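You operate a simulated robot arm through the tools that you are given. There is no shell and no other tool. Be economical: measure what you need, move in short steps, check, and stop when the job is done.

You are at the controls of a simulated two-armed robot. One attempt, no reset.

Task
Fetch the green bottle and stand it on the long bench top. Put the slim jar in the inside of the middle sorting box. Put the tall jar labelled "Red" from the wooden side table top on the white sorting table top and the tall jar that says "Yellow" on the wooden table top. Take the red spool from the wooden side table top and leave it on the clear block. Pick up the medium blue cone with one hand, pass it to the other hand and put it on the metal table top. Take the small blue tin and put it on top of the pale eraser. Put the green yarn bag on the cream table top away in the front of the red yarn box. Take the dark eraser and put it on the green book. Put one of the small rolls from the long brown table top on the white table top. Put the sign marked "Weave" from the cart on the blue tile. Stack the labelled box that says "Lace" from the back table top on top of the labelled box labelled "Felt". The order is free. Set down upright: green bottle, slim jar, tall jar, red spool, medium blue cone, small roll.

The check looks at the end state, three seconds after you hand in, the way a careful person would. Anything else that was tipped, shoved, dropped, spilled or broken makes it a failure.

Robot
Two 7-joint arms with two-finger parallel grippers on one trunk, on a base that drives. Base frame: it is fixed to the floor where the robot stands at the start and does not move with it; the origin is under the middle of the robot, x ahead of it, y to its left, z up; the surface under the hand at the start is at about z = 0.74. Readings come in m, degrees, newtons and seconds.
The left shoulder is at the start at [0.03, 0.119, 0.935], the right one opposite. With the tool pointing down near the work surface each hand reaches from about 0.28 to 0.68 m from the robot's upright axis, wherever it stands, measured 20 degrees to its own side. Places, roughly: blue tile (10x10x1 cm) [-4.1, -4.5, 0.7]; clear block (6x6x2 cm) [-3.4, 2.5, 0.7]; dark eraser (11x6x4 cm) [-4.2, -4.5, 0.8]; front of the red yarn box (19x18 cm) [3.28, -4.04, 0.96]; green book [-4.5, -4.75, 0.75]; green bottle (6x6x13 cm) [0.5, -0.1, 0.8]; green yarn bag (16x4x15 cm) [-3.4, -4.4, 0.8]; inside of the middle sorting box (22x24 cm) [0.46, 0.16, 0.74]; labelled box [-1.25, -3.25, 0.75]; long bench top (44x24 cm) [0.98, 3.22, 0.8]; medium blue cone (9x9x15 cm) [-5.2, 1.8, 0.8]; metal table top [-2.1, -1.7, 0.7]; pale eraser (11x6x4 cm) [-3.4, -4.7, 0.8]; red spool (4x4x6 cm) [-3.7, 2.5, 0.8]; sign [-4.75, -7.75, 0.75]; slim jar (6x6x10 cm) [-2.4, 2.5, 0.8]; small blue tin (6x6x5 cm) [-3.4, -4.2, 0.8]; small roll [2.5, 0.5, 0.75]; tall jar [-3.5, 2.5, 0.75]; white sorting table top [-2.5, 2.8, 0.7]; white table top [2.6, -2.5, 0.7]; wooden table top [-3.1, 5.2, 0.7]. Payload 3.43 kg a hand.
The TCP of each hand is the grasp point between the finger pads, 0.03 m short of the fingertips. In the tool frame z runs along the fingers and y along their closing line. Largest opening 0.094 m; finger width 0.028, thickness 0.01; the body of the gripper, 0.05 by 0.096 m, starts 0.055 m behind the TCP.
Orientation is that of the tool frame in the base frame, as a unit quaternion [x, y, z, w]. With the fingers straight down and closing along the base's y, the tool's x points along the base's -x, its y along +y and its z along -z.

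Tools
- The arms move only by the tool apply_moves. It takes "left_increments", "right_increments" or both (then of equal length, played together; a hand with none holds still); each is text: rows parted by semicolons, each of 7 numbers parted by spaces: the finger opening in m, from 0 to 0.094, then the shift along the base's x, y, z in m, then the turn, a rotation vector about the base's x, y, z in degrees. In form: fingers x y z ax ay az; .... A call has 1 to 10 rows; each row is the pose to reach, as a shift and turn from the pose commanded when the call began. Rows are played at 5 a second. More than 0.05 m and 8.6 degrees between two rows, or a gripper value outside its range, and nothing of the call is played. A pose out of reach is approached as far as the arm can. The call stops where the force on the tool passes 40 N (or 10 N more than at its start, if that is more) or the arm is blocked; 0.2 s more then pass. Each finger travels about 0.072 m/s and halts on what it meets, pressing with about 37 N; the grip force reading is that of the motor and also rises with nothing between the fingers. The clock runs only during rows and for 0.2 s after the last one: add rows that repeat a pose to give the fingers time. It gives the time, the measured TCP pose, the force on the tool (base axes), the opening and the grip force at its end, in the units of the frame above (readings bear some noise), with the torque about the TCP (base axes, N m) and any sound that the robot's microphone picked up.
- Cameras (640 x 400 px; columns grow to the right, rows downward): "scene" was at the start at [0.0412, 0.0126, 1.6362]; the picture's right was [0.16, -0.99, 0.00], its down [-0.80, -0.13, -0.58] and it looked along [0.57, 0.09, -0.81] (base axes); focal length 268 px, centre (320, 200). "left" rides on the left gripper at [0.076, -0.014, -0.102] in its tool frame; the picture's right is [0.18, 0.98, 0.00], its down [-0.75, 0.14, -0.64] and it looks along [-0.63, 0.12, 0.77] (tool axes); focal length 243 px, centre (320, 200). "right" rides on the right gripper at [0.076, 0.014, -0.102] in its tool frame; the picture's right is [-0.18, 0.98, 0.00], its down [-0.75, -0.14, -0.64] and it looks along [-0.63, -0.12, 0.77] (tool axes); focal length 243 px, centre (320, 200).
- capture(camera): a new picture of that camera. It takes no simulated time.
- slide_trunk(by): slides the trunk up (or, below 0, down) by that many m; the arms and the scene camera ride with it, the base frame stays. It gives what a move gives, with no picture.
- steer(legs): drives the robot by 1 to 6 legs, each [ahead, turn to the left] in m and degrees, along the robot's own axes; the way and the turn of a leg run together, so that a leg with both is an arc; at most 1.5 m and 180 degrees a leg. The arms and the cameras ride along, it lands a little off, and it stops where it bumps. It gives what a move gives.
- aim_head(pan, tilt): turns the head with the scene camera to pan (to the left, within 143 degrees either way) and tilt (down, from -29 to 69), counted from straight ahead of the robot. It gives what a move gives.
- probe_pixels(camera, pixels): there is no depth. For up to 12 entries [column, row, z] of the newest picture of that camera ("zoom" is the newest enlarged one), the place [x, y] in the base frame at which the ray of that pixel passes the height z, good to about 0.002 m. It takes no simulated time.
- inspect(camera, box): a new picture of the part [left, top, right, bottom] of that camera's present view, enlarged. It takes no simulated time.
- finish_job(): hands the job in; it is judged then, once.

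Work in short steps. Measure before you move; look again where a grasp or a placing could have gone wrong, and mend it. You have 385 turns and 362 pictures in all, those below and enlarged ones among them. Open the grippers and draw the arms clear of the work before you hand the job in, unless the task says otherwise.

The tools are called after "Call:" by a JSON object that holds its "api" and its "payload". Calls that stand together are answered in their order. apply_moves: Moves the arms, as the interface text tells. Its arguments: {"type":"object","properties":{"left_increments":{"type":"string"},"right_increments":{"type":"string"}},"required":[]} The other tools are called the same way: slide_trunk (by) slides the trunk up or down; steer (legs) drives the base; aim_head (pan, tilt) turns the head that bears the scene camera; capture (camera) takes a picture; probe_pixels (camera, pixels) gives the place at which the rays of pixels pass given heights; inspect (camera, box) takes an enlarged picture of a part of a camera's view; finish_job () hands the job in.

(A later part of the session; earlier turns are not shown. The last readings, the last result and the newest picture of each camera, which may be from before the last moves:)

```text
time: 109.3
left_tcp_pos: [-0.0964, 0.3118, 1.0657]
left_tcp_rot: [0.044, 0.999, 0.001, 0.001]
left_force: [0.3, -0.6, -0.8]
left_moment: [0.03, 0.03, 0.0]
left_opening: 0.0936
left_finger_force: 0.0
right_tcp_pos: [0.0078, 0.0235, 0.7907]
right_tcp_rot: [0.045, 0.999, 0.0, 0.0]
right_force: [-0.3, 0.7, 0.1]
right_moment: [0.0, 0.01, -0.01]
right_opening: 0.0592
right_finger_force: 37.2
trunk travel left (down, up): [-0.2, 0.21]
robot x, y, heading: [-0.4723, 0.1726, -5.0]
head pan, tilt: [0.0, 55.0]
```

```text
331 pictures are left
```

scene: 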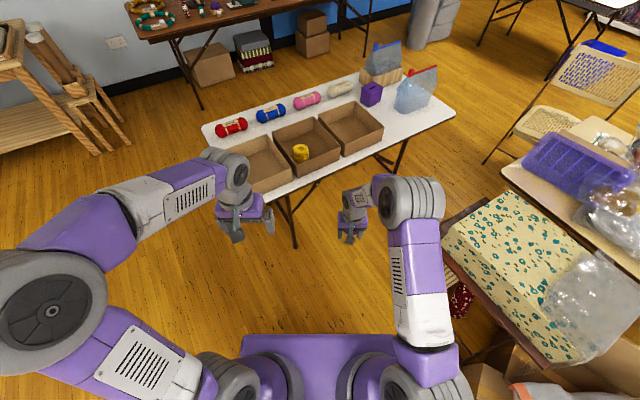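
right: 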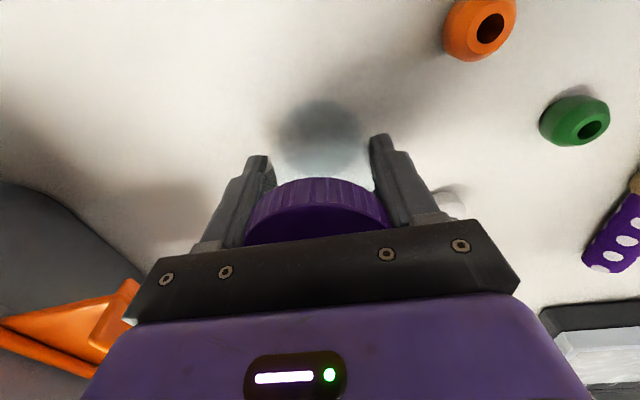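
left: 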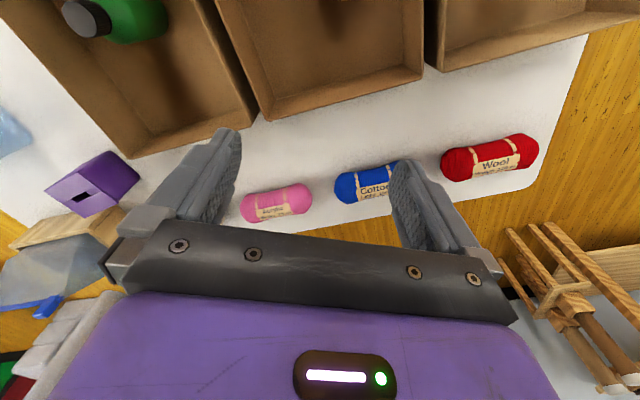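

The lift row was refused (0.051 m step), so the drive happened with the jar at table height; it's still gripped, and I'll recheck that table later. First I lift now.

Call:
{"api": "apply_moves", "payload": {"right_increments": "0.045 0 0 0.045 0 0 0; 0.045 0 0 0.09 0 0 0; 0.045 0 0 0.135 0 0 0; 0.045 0 0 0.18 0 0 0; 0.045 0 0 0.22 0 0 0; 0.045 -0.04 0 0.24 0 0 0; 0.045 -0.08 0 0.24 0 0 0; 0.045 -0.08 0 0.24 0 0 0"}}

Call:
{"api": "capture", "payload": {"camera": "right"}}

Call:
{"api": "inspect", "payload": {"camera": "scene", "box": [190, 60, 470, 250]}}

Call:
{"api": "probe_pixels", "payload": {"camera": "scene", "pixels": [[272, 135, 0.82], [305, 175, 0.82], [341, 158, 0.82], [314, 118, 0.82], [301, 152, 0.78], [291, 190, 0.74]]}}

```text
time: 111.1
left_tcp_pos: [-0.097, 0.3119, 1.0655]
left_tcp_rot: [0.045, 0.999, 0.001, 0.0]
left_force: [1.0, 0.1, 0.1]
left_moment: [-0.02, -0.03, -0.01]
left_opening: 0.0941
left_finger_force: 0.0
right_tcp_pos: [-0.0736, 0.0236, 1.0309]
right_tcp_rot: [0.044, 0.999, -0.001, -0.002]
right_force: [0.3, -0.6, -1.1]
right_moment: [-0.01, -0.02, -0.02]
right_opening: 0.0591
right_finger_force: 36.4
trunk travel left (down, up): [-0.2, 0.21]
robot x, y, heading: [-0.473, 0.1737, -5.0]
head pan, tilt: [0.0, 55.0]
```

```text
330 pictures are left
```

right: 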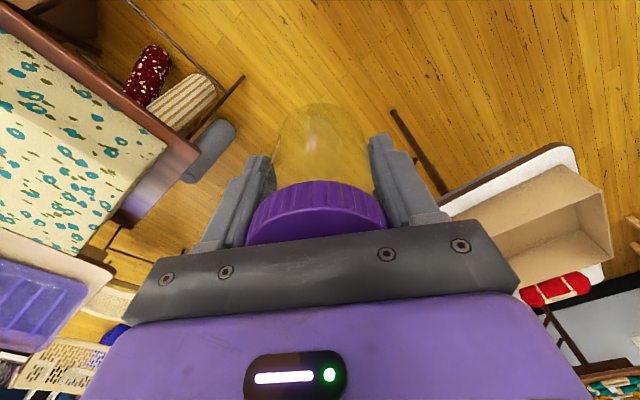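

```text
2.11 times, centred on (330, 155) of scene
```

zoom: 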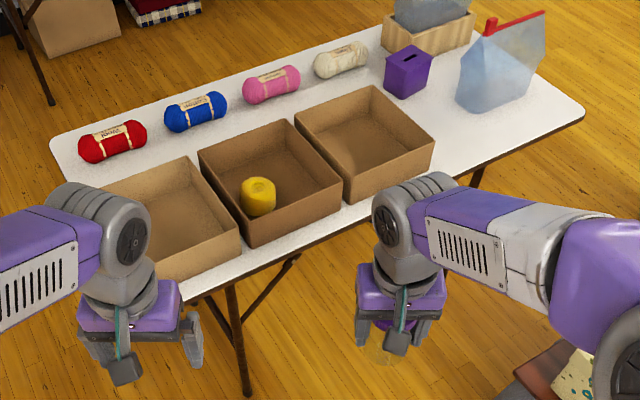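

```text
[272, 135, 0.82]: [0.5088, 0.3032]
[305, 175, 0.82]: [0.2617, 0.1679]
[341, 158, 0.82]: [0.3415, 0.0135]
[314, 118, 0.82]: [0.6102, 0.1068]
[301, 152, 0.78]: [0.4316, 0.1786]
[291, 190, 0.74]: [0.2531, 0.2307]
```

I drive to about (-0.02,-0.04) and turn to heading 28° so the hand lines up with the box.

Call:
{"api": "steer", "payload": {"legs": [[0, -20], [0.5, 0], [0, 53]]}}

Call:
{"api": "capture", "payload": {"camera": "scene"}}

Call:
{"api": "capture", "payload": {"camera": "right"}}

```text
time: 115.0
left_tcp_pos: [0.3652, -0.0309, 1.0659]
left_tcp_rot: [0.221, 0.975, -0.001, 0.001]
left_force: [0.1, 1.1, -0.6]
left_moment: [0.0, -0.05, 0.0]
left_opening: 0.0939
left_finger_force: 0.1
right_tcp_pos: [0.2853, -0.3112, 1.032]
right_tcp_rot: [0.222, 0.975, 0.0, 0.0]
right_force: [-0.6, -0.2, -0.5]
right_moment: [0.0, -0.04, 0.02]
right_opening: 0.0591
right_finger_force: 37.5
trunk travel left (down, up): [-0.2, 0.21]
robot x, y, heading: [-0.0366, -0.0268, -25.7]
head pan, tilt: [0.0, 55.0]
stopped in leg 2: the robot was blocked; the commanded pose is now the measured one
```

```text
328 pictures are left
```

scene: 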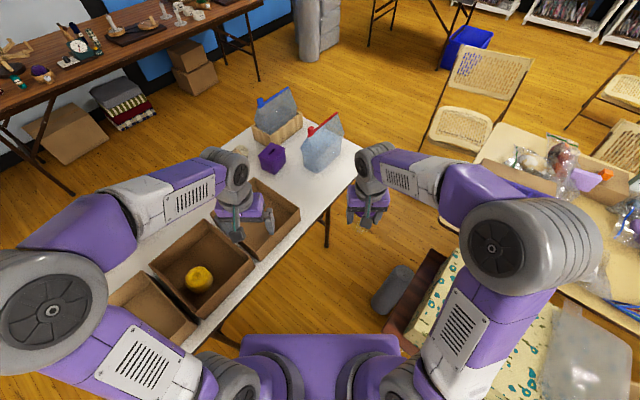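

```text
327 pictures are left
```

right: 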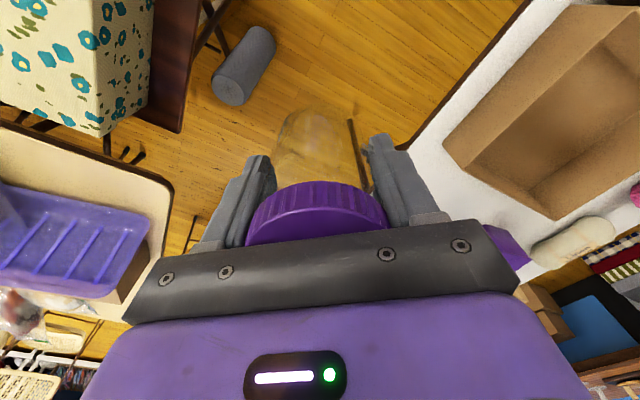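

It was blocked just short of the goal; nothing seems disturbed. I back off a little and turn to face the box.

Call:
{"api": "steer", "payload": {"legs": [[-0.06, 0], [0, 53]]}}

Call:
{"api": "aim_head", "payload": {"pan": 0, "tilt": 65}}

Call:
{"api": "capture", "payload": {"camera": "scene"}}

Call:
{"api": "capture", "payload": {"camera": "right"}}

```text
time: 118.3
left_tcp_pos: [0.1522, 0.3171, 1.0664]
left_tcp_rot: [-0.239, 0.971, 0.0, 0.001]
left_force: [0.5, 0.3, 0.2]
left_moment: [-0.01, -0.03, 0.01]
left_opening: 0.0942
left_finger_force: 0.0
right_tcp_pos: [0.328, 0.0871, 1.0317]
right_tcp_rot: [-0.239, 0.971, 0.0, 0.0]
right_force: [-0.4, -0.2, -0.5]
right_moment: [-0.03, 0.04, -0.05]
right_opening: 0.0591
right_finger_force: 37.2
trunk travel left (down, up): [-0.2, 0.21]
robot x, y, heading: [-0.0896, -0.0033, 27.4]
head pan, tilt: [0.0, 55.0]
```

```text
time: 119.0
left_tcp_pos: [0.152, 0.3184, 1.0653]
left_tcp_rot: [-0.238, 0.971, 0.0, 0.002]
left_force: [-0.7, -0.4, -0.4]
left_moment: [0.02, -0.02, -0.01]
left_opening: 0.0942
left_finger_force: 0.0
right_tcp_pos: [0.3274, 0.0863, 1.0297]
right_tcp_rot: [-0.238, 0.971, 0.0, 0.001]
right_force: [0.5, -0.7, -0.5]
right_moment: [0.02, 0.02, 0.01]
right_opening: 0.0592
right_finger_force: 37.3
trunk travel left (down, up): [-0.2, 0.21]
robot x, y, heading: [-0.0898, -0.0041, 27.5]
head pan, tilt: [0.0, 65.0]
```

```text
326 pictures are left
```

scene: 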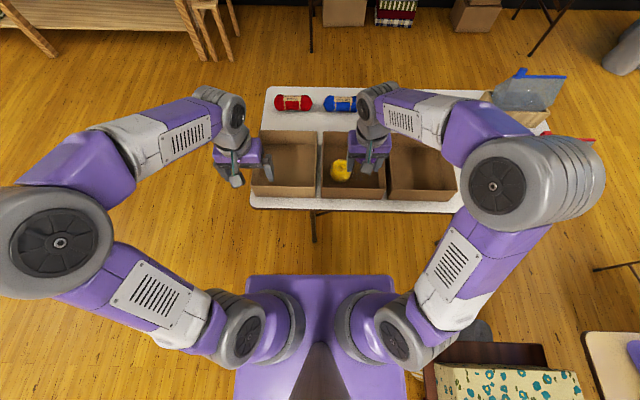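

```text
325 pictures are left
```

right: 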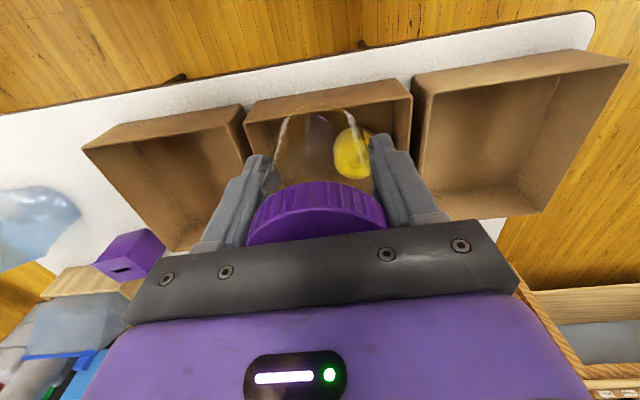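

Aligned with the box now. I measure the ball at (355,153) and the rim corners.

Call:
{"api": "probe_pixels", "payload": {"camera": "right", "pixels": [[357, 153, 0.78], [335, 155, 0.78], [370, 150, 0.78], [412, 80, 0.82], [243, 104, 0.82], [243, 122, 0.75]]}}

Call:
{"api": "probe_pixels", "payload": {"camera": "scene", "pixels": [[341, 170, 0.78], [320, 186, 0.82], [388, 188, 0.82], [323, 131, 0.82], [321, 198, 0.74], [386, 200, 0.74], [330, 169, 0.78], [342, 180, 0.75]]}}

Call:
{"api": "inspect", "payload": {"camera": "scene", "box": [240, 80, 480, 230]}}

```text
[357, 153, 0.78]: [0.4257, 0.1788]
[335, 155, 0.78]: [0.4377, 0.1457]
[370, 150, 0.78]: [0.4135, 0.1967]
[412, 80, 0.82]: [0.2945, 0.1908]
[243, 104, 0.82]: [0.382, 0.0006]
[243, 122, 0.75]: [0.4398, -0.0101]
```

```text
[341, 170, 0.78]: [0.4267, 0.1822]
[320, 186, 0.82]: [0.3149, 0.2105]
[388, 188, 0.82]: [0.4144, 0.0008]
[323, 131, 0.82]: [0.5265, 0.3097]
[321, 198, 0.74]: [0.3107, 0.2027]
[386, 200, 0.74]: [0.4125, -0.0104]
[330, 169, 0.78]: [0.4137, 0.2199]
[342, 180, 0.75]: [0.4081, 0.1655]
```

```text
2.67 times, centred on (360, 155) of scene
```

zoom: 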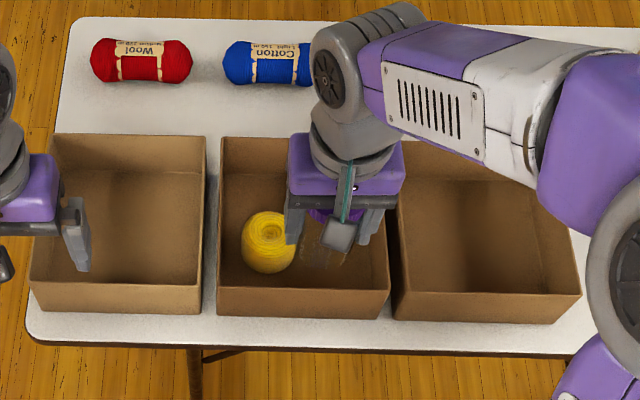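

Box centre ≈(0.465,0.157), ball at (0.426,0.182). I'll place the jar at (0.516,0.131), first hovering at z≈0.88.

Call:
{"api": "apply_moves", "payload": {"right_increments": "0.045 0.045 0.011 0 0 0 0; 0.045 0.09 0.022 0 0 0 0; 0.045 0.135 0.033 0 0 0 0; 0.045 0.18 0.043 0 0 0 0; 0.045 0.1886 0.045 -0.03 0 0 0; 0.045 0.1886 0.045 -0.075 0 0 0; 0.045 0.1886 0.045 -0.12 0 0 0; 0.045 0.1886 0.045 -0.15 0 0 0; 0.045 0.1886 0.045 -0.15 0 0 0"}}

Call:
{"api": "capture", "payload": {"camera": "right"}}

Call:
{"api": "inspect", "payload": {"camera": "scene", "box": [240, 80, 480, 230]}}

```text
time: 121.0
left_tcp_pos: [0.1511, 0.317, 1.066]
left_tcp_rot: [-0.239, 0.971, -0.001, 0.002]
left_force: [-0.3, -0.4, 0.5]
left_moment: [0.01, -0.01, 0.04]
left_opening: 0.0938
left_finger_force: 0.0
right_tcp_pos: [0.5188, 0.1322, 0.881]
right_tcp_rot: [-0.238, 0.971, 0.0, 0.0]
right_force: [0.9, 0.1, -0.8]
right_moment: [-0.01, 0.01, -0.01]
right_opening: 0.0591
right_finger_force: 37.2
trunk travel left (down, up): [-0.2, 0.21]
robot x, y, heading: [-0.0885, -0.0065, 27.6]
head pan, tilt: [0.0, 65.0]
```

```text
323 pictures are left
```

right: 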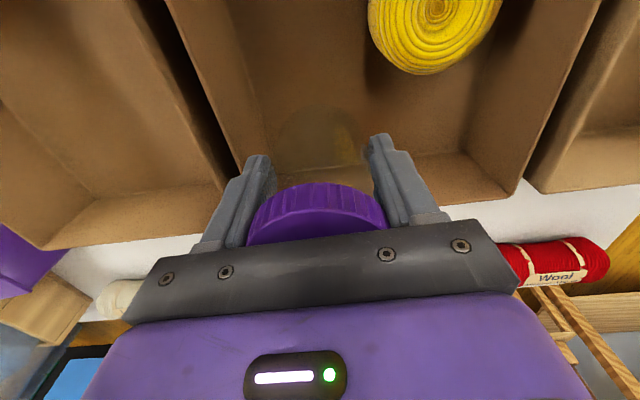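

```text
2.67 times, centred on (360, 155) of scene
```

zoom: 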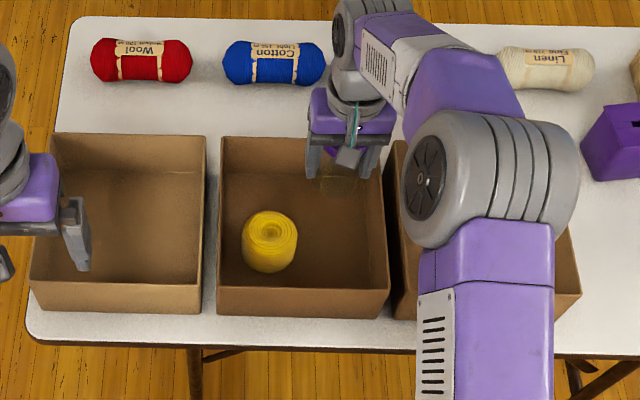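

Clear of the ball and walls; I nudge 1 cm toward the centre and lower gently to the box floor.

Call:
{"api": "apply_moves", "payload": {"right_increments": "0.045 -0.013 0.005 -0.03 0 0 0; 0.045 -0.013 0.005 -0.055 0 0 0; 0.045 -0.013 0.005 -0.068 0 0 0; 0.045 -0.013 0.005 -0.074 0 0 0; 0.045 -0.013 0.005 -0.079 0 0 0; 0.045 -0.013 0.005 -0.084 0 0 0; 0.045 -0.013 0.005 -0.089 0 0 0; 0.045 -0.013 0.005 -0.089 0 0 0"}}

Call:
{"api": "capture", "payload": {"camera": "right"}}

```text
time: 122.8
left_tcp_pos: [0.152, 0.3169, 1.0656]
left_tcp_rot: [-0.239, 0.971, 0.0, 0.001]
left_force: [-0.2, -0.5, 0.0]
left_moment: [0.02, 0.02, 0.03]
left_opening: 0.094
left_finger_force: 0.1
right_tcp_pos: [0.5042, 0.1355, 0.7944]
right_tcp_rot: [-0.239, 0.971, 0.001, 0.001]
right_force: [-0.3, -1.0, 8.0]
right_moment: [-0.05, 0.09, 0.03]
right_opening: 0.0593
right_finger_force: 37.2
trunk travel left (down, up): [-0.2, 0.21]
robot x, y, heading: [-0.0929, -0.0036, 27.6]
head pan, tilt: [0.0, 65.0]
```

```text
321 pictures are left
```

right: 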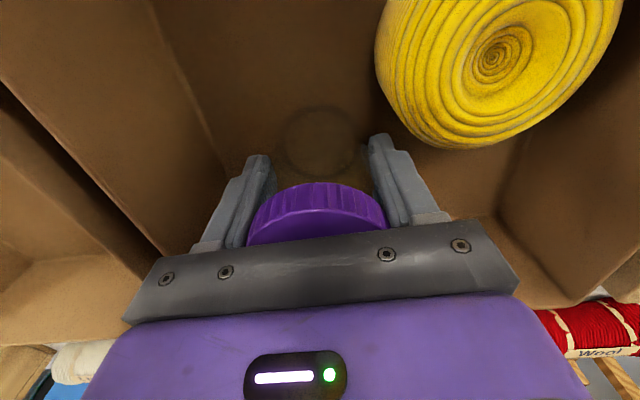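

The jar touches the floor (8 N). I open slightly and lift away.

Call:
{"api": "apply_moves", "payload": {"right_increments": "0.066 0 0 0 0 0 0; 0.076 0 0 0 0 0 0; 0.076 0 0 0 0 0 0; 0.076 0 0 0.04 0 0 0; 0.076 0 0 0.085 0 0 0; 0.076 0 0 0.13 0 0 0; 0.076 0 0 0.175 0 0 0; 0.076 -0.045 -0.01 0.19 0 0 0; 0.076 -0.09 -0.02 0.2 0 0 0; 0.076 -0.135 -0.04 0.2 0 0 0"}}

Call:
{"api": "inspect", "payload": {"camera": "scene", "box": [240, 80, 480, 230]}}

```text
time: 125.0
left_tcp_pos: [0.1511, 0.3168, 1.0675]
left_tcp_rot: [-0.239, 0.971, 0.001, 0.001]
left_force: [0.0, 0.8, -0.9]
left_moment: [0.0, -0.05, 0.01]
left_opening: 0.0941
left_finger_force: 0.1
right_tcp_pos: [0.3678, 0.0972, 0.9941]
right_tcp_rot: [-0.238, 0.971, 0.0, 0.001]
right_force: [-0.2, -0.9, 0.5]
right_moment: [0.03, 0.01, 0.01]
right_opening: 0.076
right_finger_force: 0.0
trunk travel left (down, up): [-0.2, 0.21]
robot x, y, heading: [-0.0934, -0.0039, 27.5]
head pan, tilt: [0.0, 65.0]
```

```text
2.67 times, centred on (360, 155) of scene
```

zoom: 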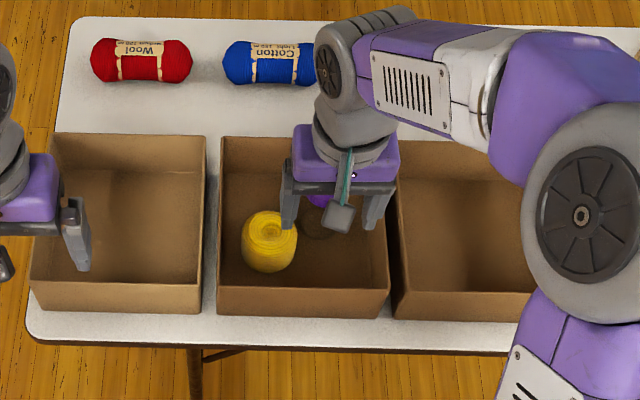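

I check with the right camera that the jar stands upright.

Call:
{"api": "capture", "payload": {"camera": "right"}}

```text
319 pictures are left
```

right: 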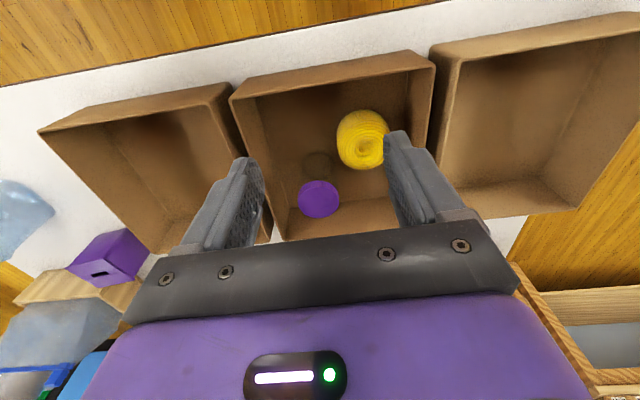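

The jar is standing in the middle box. Next I go to the north side of the wooden side table: back off, then drive to about (-1.3,3.9) and look west.

Call:
{"api": "steer", "payload": {"legs": [[-0.3, 0], [0, 75.5], [1.4, 0], [1.4, 0], [1.35, 0], [0, 90]]}}

Call:
{"api": "aim_head", "payload": {"pan": 10, "tilt": 25}}

Call:
{"api": "capture", "payload": {"camera": "scene"}}

```text
time: 153.3
left_tcp_pos: [-1.5739, 3.5707, 1.0662]
left_tcp_rot: [0.993, 0.118, -0.001, 0.001]
left_force: [-1.0, -0.2, 0.1]
left_moment: [-0.01, 0.01, -0.03]
left_opening: 0.0939
left_finger_force: 0.1
right_tcp_pos: [-1.73, 3.8358, 0.9934]
right_tcp_rot: [0.993, 0.118, 0.0, 0.0]
right_force: [-0.3, 0.5, 0.6]
right_moment: [-0.01, 0.02, 0.0]
right_opening: 0.0759
right_finger_force: 0.1
trunk travel left (down, up): [-0.2, 0.21]
robot x, y, heading: [-1.2605, 3.8216, -166.4]
head pan, tilt: [0.0, 65.0]
```

```text
time: 154.3
left_tcp_pos: [-1.5739, 3.5703, 1.0661]
left_tcp_rot: [0.993, 0.118, 0.0, 0.0]
left_force: [0.4, 0.1, 0.0]
left_moment: [-0.04, -0.01, -0.01]
left_opening: 0.0941
left_finger_force: 0.1
right_tcp_pos: [-1.7307, 3.8358, 0.9937]
right_tcp_rot: [0.993, 0.119, 0.0, 0.0]
right_force: [0.9, -0.3, 0.1]
right_moment: [0.02, 0.01, -0.01]
right_opening: 0.0761
right_finger_force: 0.1
trunk travel left (down, up): [-0.2, 0.21]
robot x, y, heading: [-1.2623, 3.8224, -166.4]
head pan, tilt: [10.0, 25.0]
```

```text
318 pictures are left
```

scene: 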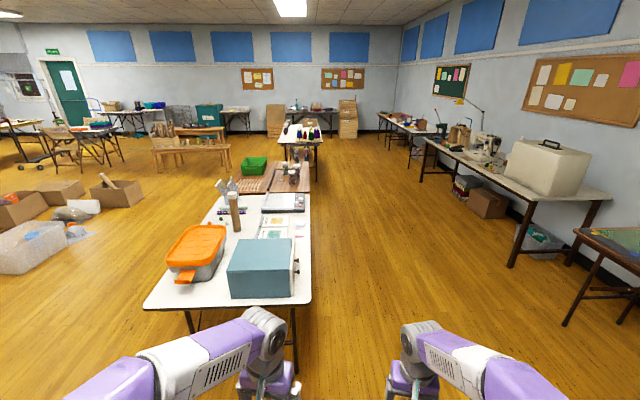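

The aisle north of the tables is open. I measure the wooden side table's edge and the aisle.

Call:
{"api": "inspect", "payload": {"camera": "scene", "box": [200, 110, 340, 220]}}

Call:
{"api": "probe_pixels", "payload": {"camera": "scene", "pixels": [[309, 192, 0.73], [306, 163, 0.73], [266, 191, 0.73], [323, 134, 0.73], [425, 140, 0.73], [511, 267, 0.0], [420, 183, 0.0], [567, 325, 0.0]]}}

```text
3.64 times, centred on (270, 165) of scene
```

zoom: 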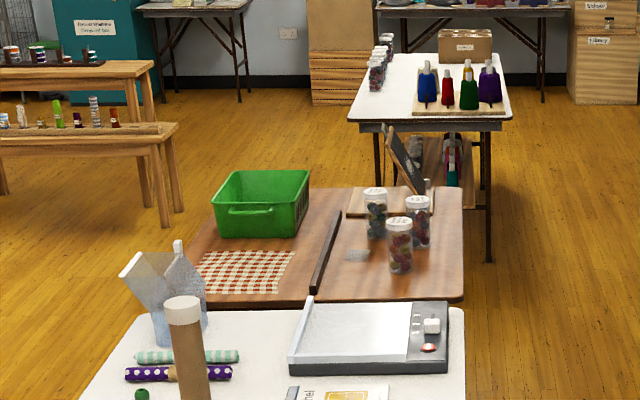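

```text
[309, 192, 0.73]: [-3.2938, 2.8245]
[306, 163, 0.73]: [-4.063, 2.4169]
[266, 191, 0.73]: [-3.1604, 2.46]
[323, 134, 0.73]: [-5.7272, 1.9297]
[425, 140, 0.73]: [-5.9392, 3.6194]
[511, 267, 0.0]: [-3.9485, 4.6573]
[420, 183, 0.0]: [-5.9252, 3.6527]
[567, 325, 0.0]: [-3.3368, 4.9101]
```

I drive through the aisle to the north side of the wooden side table, ending around (-3.92,3.29) facing -62°.

Call:
{"api": "steer", "payload": {"legs": [[0, -25], [1.16, 0], [0, 38], [0.85, 0], [0.85, 0], [0, 91.4]]}}

Call:
{"api": "aim_head", "payload": {"pan": 0, "tilt": 40}}

Call:
{"api": "capture", "payload": {"camera": "scene"}}

```text
time: 175.4
left_tcp_pos: [-3.5997, 3.0632, 1.0657]
left_tcp_rot: [0.528, 0.849, -0.001, 0.0]
left_force: [0.7, 0.4, -0.6]
left_moment: [0.0, -0.01, -0.01]
left_opening: 0.0939
left_finger_force: 0.0
right_tcp_pos: [-3.825, 2.8522, 0.9923]
right_tcp_rot: [0.529, 0.849, 0.0, 0.001]
right_force: [-0.6, -0.2, 0.3]
right_moment: [0.02, -0.02, -0.02]
right_opening: 0.076
right_finger_force: 0.1
trunk travel left (down, up): [-0.2, 0.21]
robot x, y, heading: [-3.9162, 3.3159, -63.5]
head pan, tilt: [10.0, 25.0]
```

```text
time: 176.2
left_tcp_pos: [-3.5993, 3.0643, 1.067]
left_tcp_rot: [0.528, 0.85, -0.001, 0.001]
left_force: [0.4, 0.4, 0.1]
left_moment: [0.01, 0.01, -0.03]
left_opening: 0.0941
left_finger_force: 0.1
right_tcp_pos: [-3.8242, 2.8508, 0.9943]
right_tcp_rot: [0.528, 0.849, 0.0, -0.001]
right_force: [0.0, -0.1, 0.5]
right_moment: [-0.01, 0.02, 0.01]
right_opening: 0.0759
right_finger_force: 0.1
trunk travel left (down, up): [-0.2, 0.21]
robot x, y, heading: [-3.9143, 3.3122, -63.9]
head pan, tilt: [0.0, 40.0]
```

```text
316 pictures are left
```

scene: 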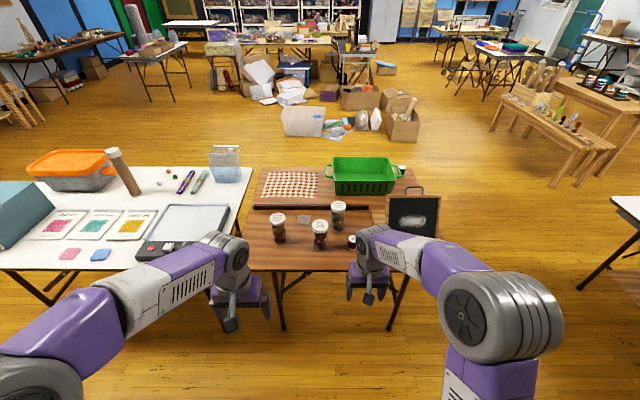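

I zoom on the jars to read the labels.

Call:
{"api": "inspect", "payload": {"camera": "scene", "box": [250, 185, 400, 280]}}

Call:
{"api": "probe_pixels", "payload": {"camera": "scene", "pixels": [[278, 217, 0.86], [320, 226, 0.86], [337, 206, 0.86], [353, 245, 0.735], [304, 217, 0.735], [250, 270, 0.73], [372, 268, 0.73]]}}

```text
4.21 times, centred on (325, 232) of scene
```

zoom: 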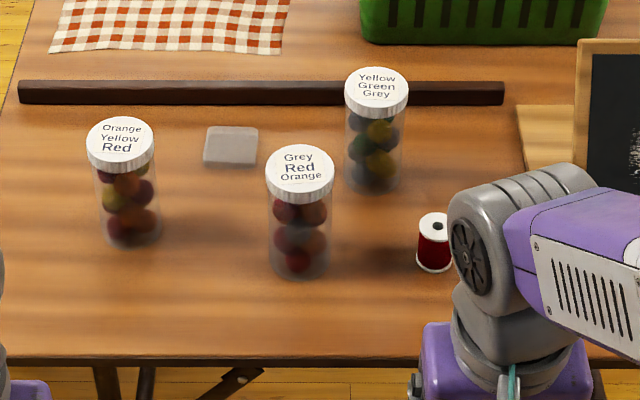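

```text
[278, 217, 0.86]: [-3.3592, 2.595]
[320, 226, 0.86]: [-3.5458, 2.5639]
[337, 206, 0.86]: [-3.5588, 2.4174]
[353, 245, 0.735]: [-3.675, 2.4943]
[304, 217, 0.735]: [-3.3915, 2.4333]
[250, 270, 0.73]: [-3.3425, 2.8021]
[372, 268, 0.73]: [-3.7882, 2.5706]
```

Labels list several words, so I zoom further on each lid.

Call:
{"api": "inspect", "payload": {"camera": "scene", "box": [268, 208, 290, 222]}}

Call:
{"api": "inspect", "payload": {"camera": "scene", "box": [308, 216, 334, 254]}}

Call:
{"api": "inspect", "payload": {"camera": "scene", "box": [328, 198, 352, 234]}}

```text
16.00 times, centred on (279, 215) of scene
```

zoom: 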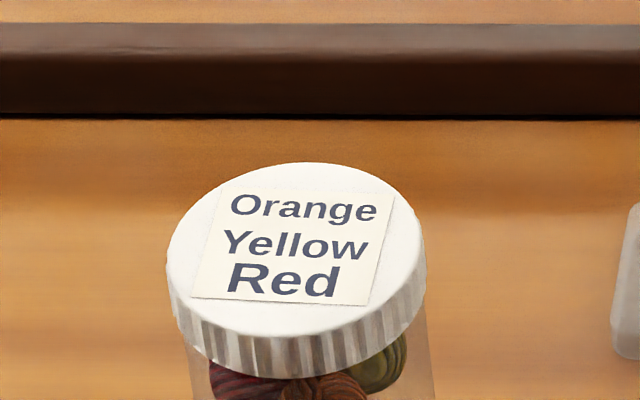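

```text
10.53 times, centred on (321, 235) of scene
```

zoom: 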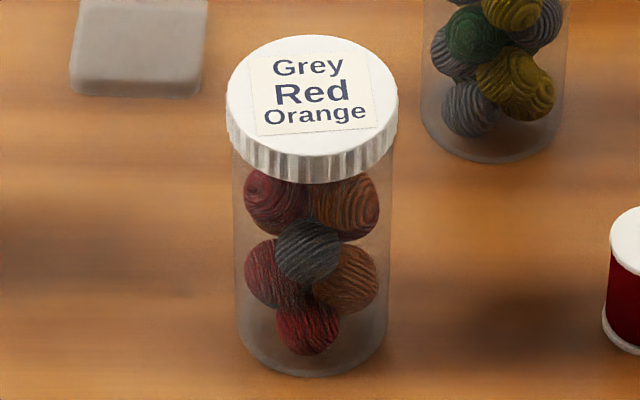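

```text
11.11 times, centred on (340, 216) of scene
```

zoom: 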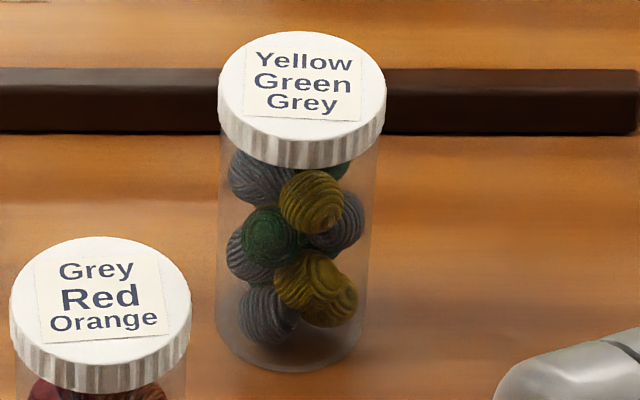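

The labels each list three words. I look at the other jars on the cone table before deciding.

Call:
{"api": "aim_head", "payload": {"pan": -60, "tilt": 28}}

Call:
{"api": "capture", "payload": {"camera": "scene"}}

```text
time: 177.5
left_tcp_pos: [-3.5988, 3.0643, 1.0657]
left_tcp_rot: [0.527, 0.85, 0.0, 0.001]
left_force: [-0.3, -0.2, -0.2]
left_moment: [-0.02, 0.02, 0.03]
left_opening: 0.0939
left_finger_force: 0.2
right_tcp_pos: [-3.8248, 2.8526, 0.9939]
right_tcp_rot: [0.528, 0.849, 0.0, 0.001]
right_force: [-0.5, -0.2, 0.2]
right_moment: [-0.03, -0.01, 0.0]
right_opening: 0.0761
right_finger_force: 0.0
trunk travel left (down, up): [-0.2, 0.21]
robot x, y, heading: [-3.9167, 3.311, -64.0]
head pan, tilt: [-60.0, 28.0]
```

```text
311 pictures are left
```

scene: 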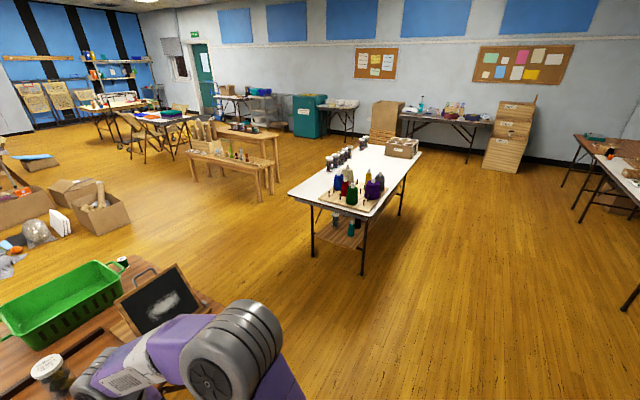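

Call:
{"api": "inspect", "payload": {"camera": "scene", "box": [285, 125, 425, 225]}}

Call:
{"api": "inspect", "payload": {"camera": "scene", "box": [322, 138, 372, 174]}}

```text
4.00 times, centred on (355, 175) of scene
```

zoom: 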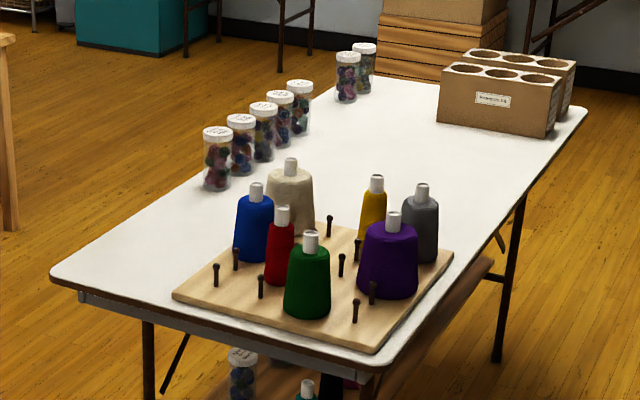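

```text
11.11 times, centred on (347, 156) of scene
```

zoom: 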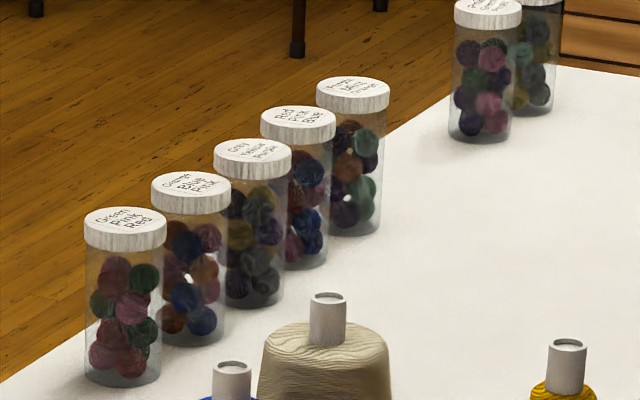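

I decide: jar "Grey/Red/Orange" (B) is Red and "Orange/Yellow/Red" (A) serves as Yellow. First the spool: I drive 0.38 m ahead so the spool and block are within reach.

Call:
{"api": "steer", "payload": {"legs": [[0.38, 0]]}}

Call:
{"api": "aim_head", "payload": {"pan": 0, "tilt": 62}}

Call:
{"api": "capture", "payload": {"camera": "scene"}}

Call:
{"api": "capture", "payload": {"camera": "right"}}

Call:
{"api": "capture", "payload": {"camera": "left"}}

```text
time: 179.9
left_tcp_pos: [-3.4307, 2.7312, 1.0659]
left_tcp_rot: [0.525, 0.851, -0.001, 0.0]
left_force: [0.3, 0.3, -0.3]
left_moment: [0.02, 0.03, -0.01]
left_opening: 0.0939
left_finger_force: 0.0
right_tcp_pos: [-3.6533, 2.5174, 0.993]
right_tcp_rot: [0.525, 0.851, 0.0, 0.0]
right_force: [-0.2, 0.0, -0.3]
right_moment: [0.02, 0.01, -0.03]
right_opening: 0.0759
right_finger_force: 0.0
trunk travel left (down, up): [-0.2, 0.21]
robot x, y, heading: [-3.7523, 2.9766, -63.2]
head pan, tilt: [-60.0, 28.0]
```

```text
time: 181.2
left_tcp_pos: [-3.4309, 2.7322, 1.066]
left_tcp_rot: [0.525, 0.851, -0.001, 0.001]
left_force: [-0.3, 0.9, 0.5]
left_moment: [0.01, 0.0, 0.0]
left_opening: 0.0939
left_finger_force: 0.1
right_tcp_pos: [-3.6539, 2.5175, 0.9934]
right_tcp_rot: [0.525, 0.851, 0.0, 0.0]
right_force: [0.1, 0.4, 0.5]
right_moment: [0.03, 0.01, 0.02]
right_opening: 0.0762
right_finger_force: 0.0
trunk travel left (down, up): [-0.2, 0.21]
robot x, y, heading: [-3.7469, 2.9808, -63.2]
head pan, tilt: [0.0, 62.0]
```

```text
308 pictures are left
```

scene: 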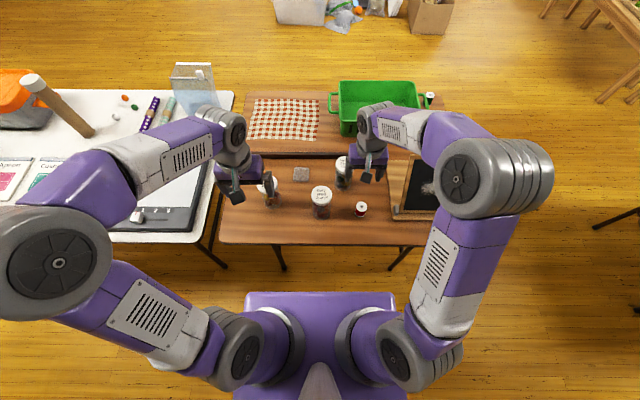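

```text
307 pictures are left
```

right: 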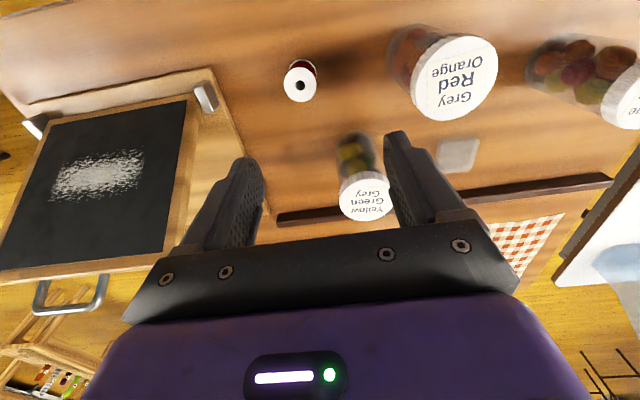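

```text
306 pictures are left
```

left: 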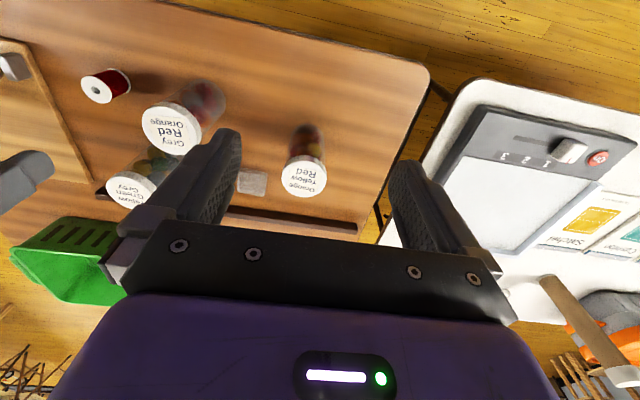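

I measure the spool top (300,86), the block (458,154) and the jar lids in the right picture.

Call:
{"api": "probe_pixels", "payload": {"camera": "right", "pixels": [[300, 87, 0.795], [304, 68, 0.735], [458, 154, 0.755], [436, 155, 0.755], [477, 154, 0.755], [454, 90, 0.87], [363, 197, 0.87], [418, 40, 0.735]]}}

Call:
{"api": "probe_pixels", "payload": {"camera": "scene", "pixels": [[361, 206, 0.795], [301, 173, 0.755], [321, 193, 0.87], [321, 218, 0.735], [220, 242, 0.73], [390, 248, 0.73]]}}

Call:
{"api": "probe_pixels", "payload": {"camera": "left", "pixels": [[171, 128, 0.87], [302, 178, 0.87], [252, 184, 0.755], [98, 88, 0.795], [304, 137, 0.74]]}}

```text
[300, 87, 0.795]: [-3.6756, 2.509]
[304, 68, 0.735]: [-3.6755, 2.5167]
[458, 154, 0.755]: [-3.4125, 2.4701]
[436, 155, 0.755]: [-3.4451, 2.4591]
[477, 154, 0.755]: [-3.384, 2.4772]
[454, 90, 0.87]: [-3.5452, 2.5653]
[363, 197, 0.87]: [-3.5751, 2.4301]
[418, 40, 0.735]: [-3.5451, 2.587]
```

```text
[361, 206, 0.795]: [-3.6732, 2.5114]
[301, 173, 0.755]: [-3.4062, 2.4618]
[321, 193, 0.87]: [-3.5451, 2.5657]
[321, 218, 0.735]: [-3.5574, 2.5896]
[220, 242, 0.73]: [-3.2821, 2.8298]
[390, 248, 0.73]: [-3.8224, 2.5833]
```

```text
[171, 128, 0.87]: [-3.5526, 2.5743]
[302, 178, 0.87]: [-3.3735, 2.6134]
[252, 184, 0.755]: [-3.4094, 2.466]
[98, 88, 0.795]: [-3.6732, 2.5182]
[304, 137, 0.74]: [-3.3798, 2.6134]
```

Right hand is already nearly above the spool (-3.675,2.511). I lower over it to z≈0.776 and close.

Call:
{"api": "apply_moves", "payload": {"right_increments": "0.065 -0.021 -0.006 -0.04 0 0 0; 0.065 -0.021 -0.006 -0.085 0 0 0; 0.065 -0.021 -0.006 -0.125 0 0 0; 0.065 -0.021 -0.006 -0.125 0 0 0"}}

Call:
{"api": "capture", "payload": {"camera": "right"}}

```text
time: 182.2
left_tcp_pos: [-3.4311, 2.7322, 1.066]
left_tcp_rot: [0.524, 0.851, -0.001, 0.001]
left_force: [0.6, 0.6, 0.7]
left_moment: [0.01, 0.02, -0.04]
left_opening: 0.0943
left_finger_force: 0.1
right_tcp_pos: [-3.6774, 2.5121, 0.8688]
right_tcp_rot: [0.525, 0.851, 0.001, 0.0]
right_force: [0.3, 0.1, -0.4]
right_moment: [0.02, 0.05, -0.01]
right_opening: 0.0649
right_finger_force: 0.1
trunk travel left (down, up): [-0.2, 0.21]
robot x, y, heading: [-3.7502, 2.9784, -63.4]
head pan, tilt: [0.0, 62.0]
```

```text
305 pictures are left
```

right: 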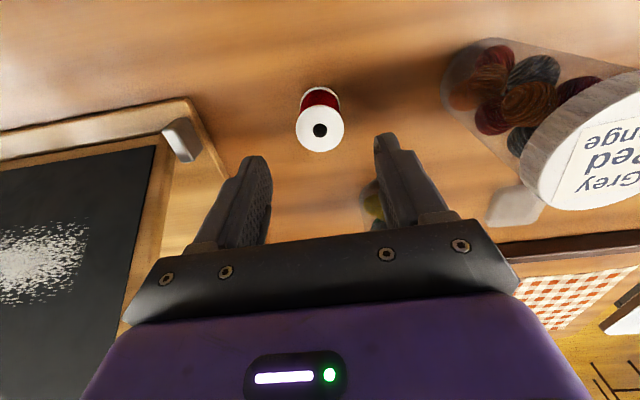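

Call:
{"api": "probe_pixels", "payload": {"camera": "right", "pixels": [[320, 130, 0.795], [320, 92, 0.735], [178, 138, 0.8]]}}

```text
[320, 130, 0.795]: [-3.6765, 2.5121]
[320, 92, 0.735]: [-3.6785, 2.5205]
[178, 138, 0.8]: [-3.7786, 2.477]
```

Centred. I lower 9.3 cm and close on the spool.

Call:
{"api": "apply_moves", "payload": {"right_increments": "0.065 0 0 -0.045 0 0 0; 0.065 0 0 -0.093 0 0 0; 0.065 0 0 -0.093 0 0 0; 0.04 0 0 -0.093 0 0 0; 0.02 0 0 -0.093 0 0 0; 0.02 0 0 -0.093 0 0 0; 0.02 0 0 -0.093 0 0 0"}}

Call:
{"api": "capture", "payload": {"camera": "right"}}

```text
time: 183.8
left_tcp_pos: [-3.4311, 2.7317, 1.0658]
left_tcp_rot: [0.524, 0.852, -0.001, 0.001]
left_force: [-0.1, -0.8, -0.3]
left_moment: [0.0, -0.01, -0.01]
left_opening: 0.0941
left_finger_force: 0.0
right_tcp_pos: [-3.675, 2.5117, 0.7731]
right_tcp_rot: [0.524, 0.851, 0.0, -0.002]
right_force: [-0.3, 0.3, 0.1]
right_moment: [-0.01, -0.01, -0.01]
right_opening: 0.0368
right_finger_force: 37.3
trunk travel left (down, up): [-0.2, 0.21]
robot x, y, heading: [-3.7463, 2.9813, -63.4]
head pan, tilt: [0.0, 62.0]
```

```text
304 pictures are left
```

right: 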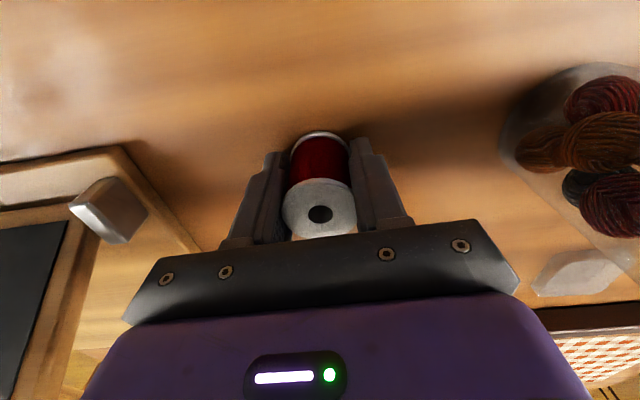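

Gripped. I lift above the jars and carry the spool to a hover above the clear block.

Call:
{"api": "apply_moves", "payload": {"right_increments": "0.02 0 0 0.045 0 0 0; 0.02 0 0 0.09 0 0 0; 0.02 0 0 0.135 0 0 0; 0.02 0 0 0.18 0 0 0; 0.02 0.03 -0.005 0.21 0 0 0; 0.02 0.078 -0.013 0.21 0 0 0; 0.02 0.126 -0.021 0.21 0 0 0; 0.02 0.174 -0.03 0.21 0 0 0; 0.02 0.22 -0.039 0.21 0 0 0; 0.02 0.265 -0.047 0.21 0 0 0"}}

Call:
{"api": "apply_moves", "payload": {"right_increments": "0.02 0 0 -0.045 0 0 0; 0.02 0 0 -0.09 0 0 0; 0.02 0 0 -0.12 0 0 0; 0.02 0 0 -0.12 0 0 0"}}

Call:
{"api": "capture", "payload": {"camera": "right"}}

Call:
{"api": "inspect", "payload": {"camera": "scene", "box": [220, 120, 420, 250]}}

```text
time: 186.0
left_tcp_pos: [-3.4314, 2.7323, 1.0664]
left_tcp_rot: [0.524, 0.852, 0.0, 0.001]
left_force: [0.0, 0.6, 0.5]
left_moment: [0.0, -0.01, -0.03]
left_opening: 0.0937
left_finger_force: 0.0
right_tcp_pos: [-3.4287, 2.4715, 0.9848]
right_tcp_rot: [0.524, 0.852, 0.001, -0.003]
right_force: [0.3, 0.4, -1.8]
right_moment: [-0.06, 0.0, 0.03]
right_opening: 0.0373
right_finger_force: 37.0
right hand out of reach, approached as far as the arm can: row 10
trunk travel left (down, up): [-0.2, 0.21]
robot x, y, heading: [-3.7521, 2.9836, -63.0]
head pan, tilt: [0.0, 62.0]
```

```text
time: 187.0
left_tcp_pos: [-3.4299, 2.7322, 1.0665]
left_tcp_rot: [0.524, 0.852, 0.0, 0.001]
left_force: [-0.3, 0.1, 0.2]
left_moment: [0.0, -0.02, -0.04]
left_opening: 0.0942
left_finger_force: 0.1
right_tcp_pos: [-3.4262, 2.4715, 0.8654]
right_tcp_rot: [0.525, 0.851, 0.0, 0.0]
right_force: [0.3, 0.1, -0.2]
right_moment: [0.0, -0.01, 0.0]
right_opening: 0.0369
right_finger_force: 37.2
trunk travel left (down, up): [-0.2, 0.21]
robot x, y, heading: [-3.7478, 2.9789, -63.3]
head pan, tilt: [0.0, 62.0]
```

```text
303 pictures are left
```

right: 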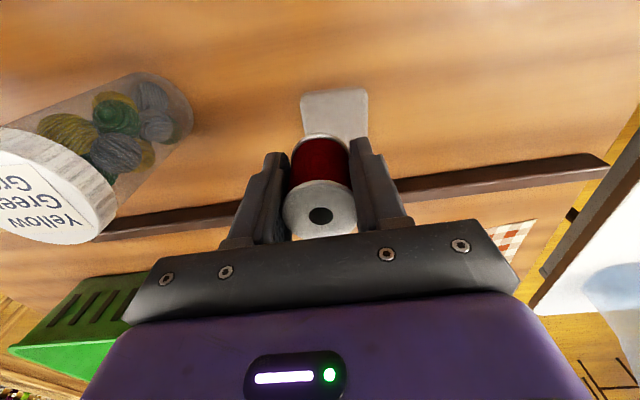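

```text
3.08 times, centred on (320, 185) of scene
```

zoom: 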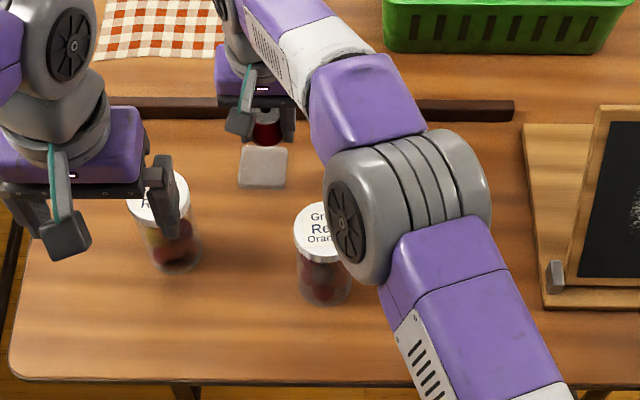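

I measure the block's near edge and sides in this close view.

Call:
{"api": "probe_pixels", "payload": {"camera": "right", "pixels": [[304, 94, 0.755], [366, 92, 0.755], [368, 125, 0.755], [335, 92, 0.755]]}}

Call:
{"api": "probe_pixels", "payload": {"camera": "zoom", "pixels": [[264, 162, 0.755], [242, 180, 0.755], [284, 182, 0.755], [287, 147, 0.755], [241, 148, 0.755]]}}

```text
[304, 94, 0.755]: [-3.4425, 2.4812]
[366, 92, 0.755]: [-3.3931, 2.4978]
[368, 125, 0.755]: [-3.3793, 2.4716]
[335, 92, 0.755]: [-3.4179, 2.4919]
```

```text
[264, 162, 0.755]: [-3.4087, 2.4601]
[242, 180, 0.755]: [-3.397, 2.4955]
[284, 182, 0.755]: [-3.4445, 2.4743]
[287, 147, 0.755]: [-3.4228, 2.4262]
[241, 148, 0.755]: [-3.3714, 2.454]
```

Block centre (-3.409,2.4625). I shift 17 mm, -9 mm there and check.

Call:
{"api": "apply_moves", "payload": {"right_increments": "0.02 0.017 -0.009 -0.01 0 0 0; 0.02 0.017 -0.009 -0.03 0 0 0; 0.02 0.017 -0.009 -0.05 0 0 0; 0.02 0.017 -0.009 -0.05 0 0 0"}}

Call:
{"api": "capture", "payload": {"camera": "right"}}

Call:
{"api": "inspect", "payload": {"camera": "scene", "box": [270, 140, 330, 190]}}

```text
time: 188.0
left_tcp_pos: [-3.4312, 2.7333, 1.0655]
left_tcp_rot: [0.525, 0.851, 0.0, 0.001]
left_force: [0.5, 0.1, 0.3]
left_moment: [-0.01, -0.03, 0.01]
left_opening: 0.0939
left_finger_force: 0.0
right_tcp_pos: [-3.42, 2.4703, 0.8165]
right_tcp_rot: [0.525, 0.851, 0.0, 0.0]
right_force: [0.6, 0.8, 0.2]
right_moment: [0.0, 0.03, -0.01]
right_opening: 0.0371
right_finger_force: 36.9
right hand out of reach, approached as far as the arm can: row 1, 2, 3, 4
trunk travel left (down, up): [-0.2, 0.21]
robot x, y, heading: [-3.7509, 2.9812, -63.3]
head pan, tilt: [0.0, 62.0]
```

```text
301 pictures are left
```

right: 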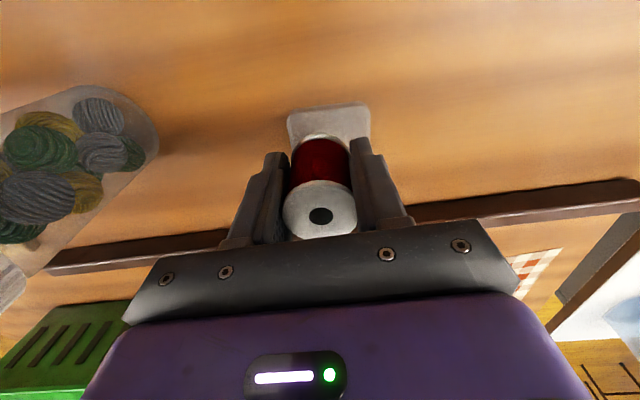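

```text
8.00 times, centred on (300, 165) of scene
```

zoom: 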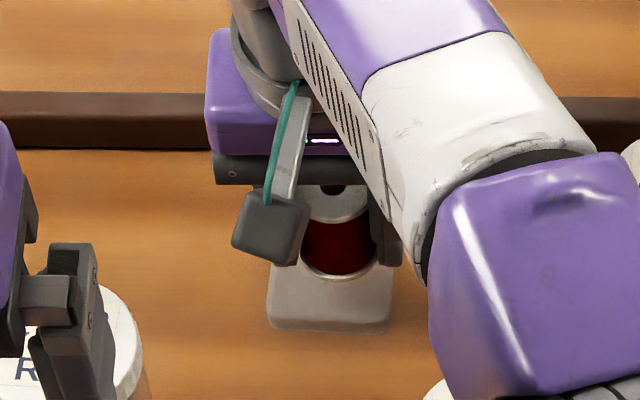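

The arm is at its limit 1.4 cm short; I nudge the base ahead 2 cm.

Call:
{"api": "steer", "payload": {"legs": [[0.02, 0]]}}

```text
time: 188.8
left_tcp_pos: [-3.4232, 2.7136, 1.0651]
left_tcp_rot: [0.524, 0.852, 0.0, 0.0]
left_force: [0.5, -1.1, -0.2]
left_moment: [0.03, 0.01, -0.02]
left_opening: 0.094
left_finger_force: 0.0
right_tcp_pos: [-3.4107, 2.4529, 0.8158]
right_tcp_rot: [0.525, 0.851, -0.001, 0.0]
right_force: [-0.3, 0.2, -0.9]
right_moment: [0.03, -0.02, 0.03]
right_opening: 0.0371
right_finger_force: 36.6
trunk travel left (down, up): [-0.2, 0.21]
robot x, y, heading: [-3.7391, 2.9651, -63.2]
head pan, tilt: [0.0, 62.0]
```

Now 1 cm beyond centre in y; I correct and read back.

Call:
{"api": "apply_moves", "payload": {"right_increments": "0.02 0.001 0.009 0 0 0 0; 0.02 0.001 0.009 0 0 0 0"}}

Call:
{"api": "capture", "payload": {"camera": "right"}}

```text
time: 189.4
left_tcp_pos: [-3.4223, 2.7146, 1.0659]
left_tcp_rot: [0.525, 0.851, -0.001, 0.001]
left_force: [0.5, -0.5, 0.1]
left_moment: [0.02, 0.02, 0.01]
left_opening: 0.094
left_finger_force: 0.1
right_tcp_pos: [-3.4088, 2.46, 0.8147]
right_tcp_rot: [0.524, 0.852, 0.001, -0.001]
right_force: [-0.5, -0.1, -0.6]
right_moment: [0.01, -0.02, 0.01]
right_opening: 0.0369
right_finger_force: 37.4
trunk travel left (down, up): [-0.2, 0.21]
robot x, y, heading: [-3.7396, 2.9609, -63.5]
head pan, tilt: [0.0, 62.0]
```

```text
299 pictures are left
```

right: 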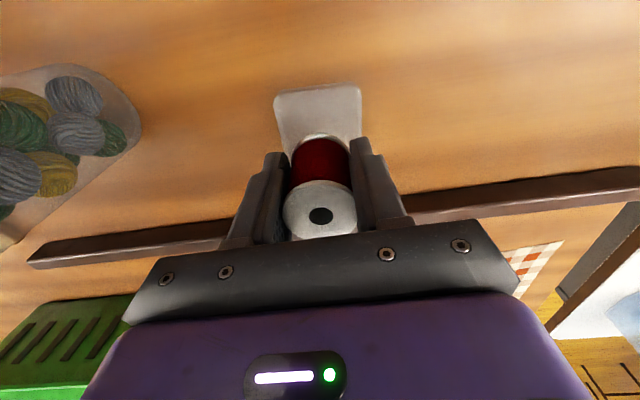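

Call:
{"api": "probe_pixels", "payload": {"camera": "right", "pixels": [[278, 92, 0.755], [358, 87, 0.755], [319, 91, 0.755], [320, 137, 0.777]]}}

```text
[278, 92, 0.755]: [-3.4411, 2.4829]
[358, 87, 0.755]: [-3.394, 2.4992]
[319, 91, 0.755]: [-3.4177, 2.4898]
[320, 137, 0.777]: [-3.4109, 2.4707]
```

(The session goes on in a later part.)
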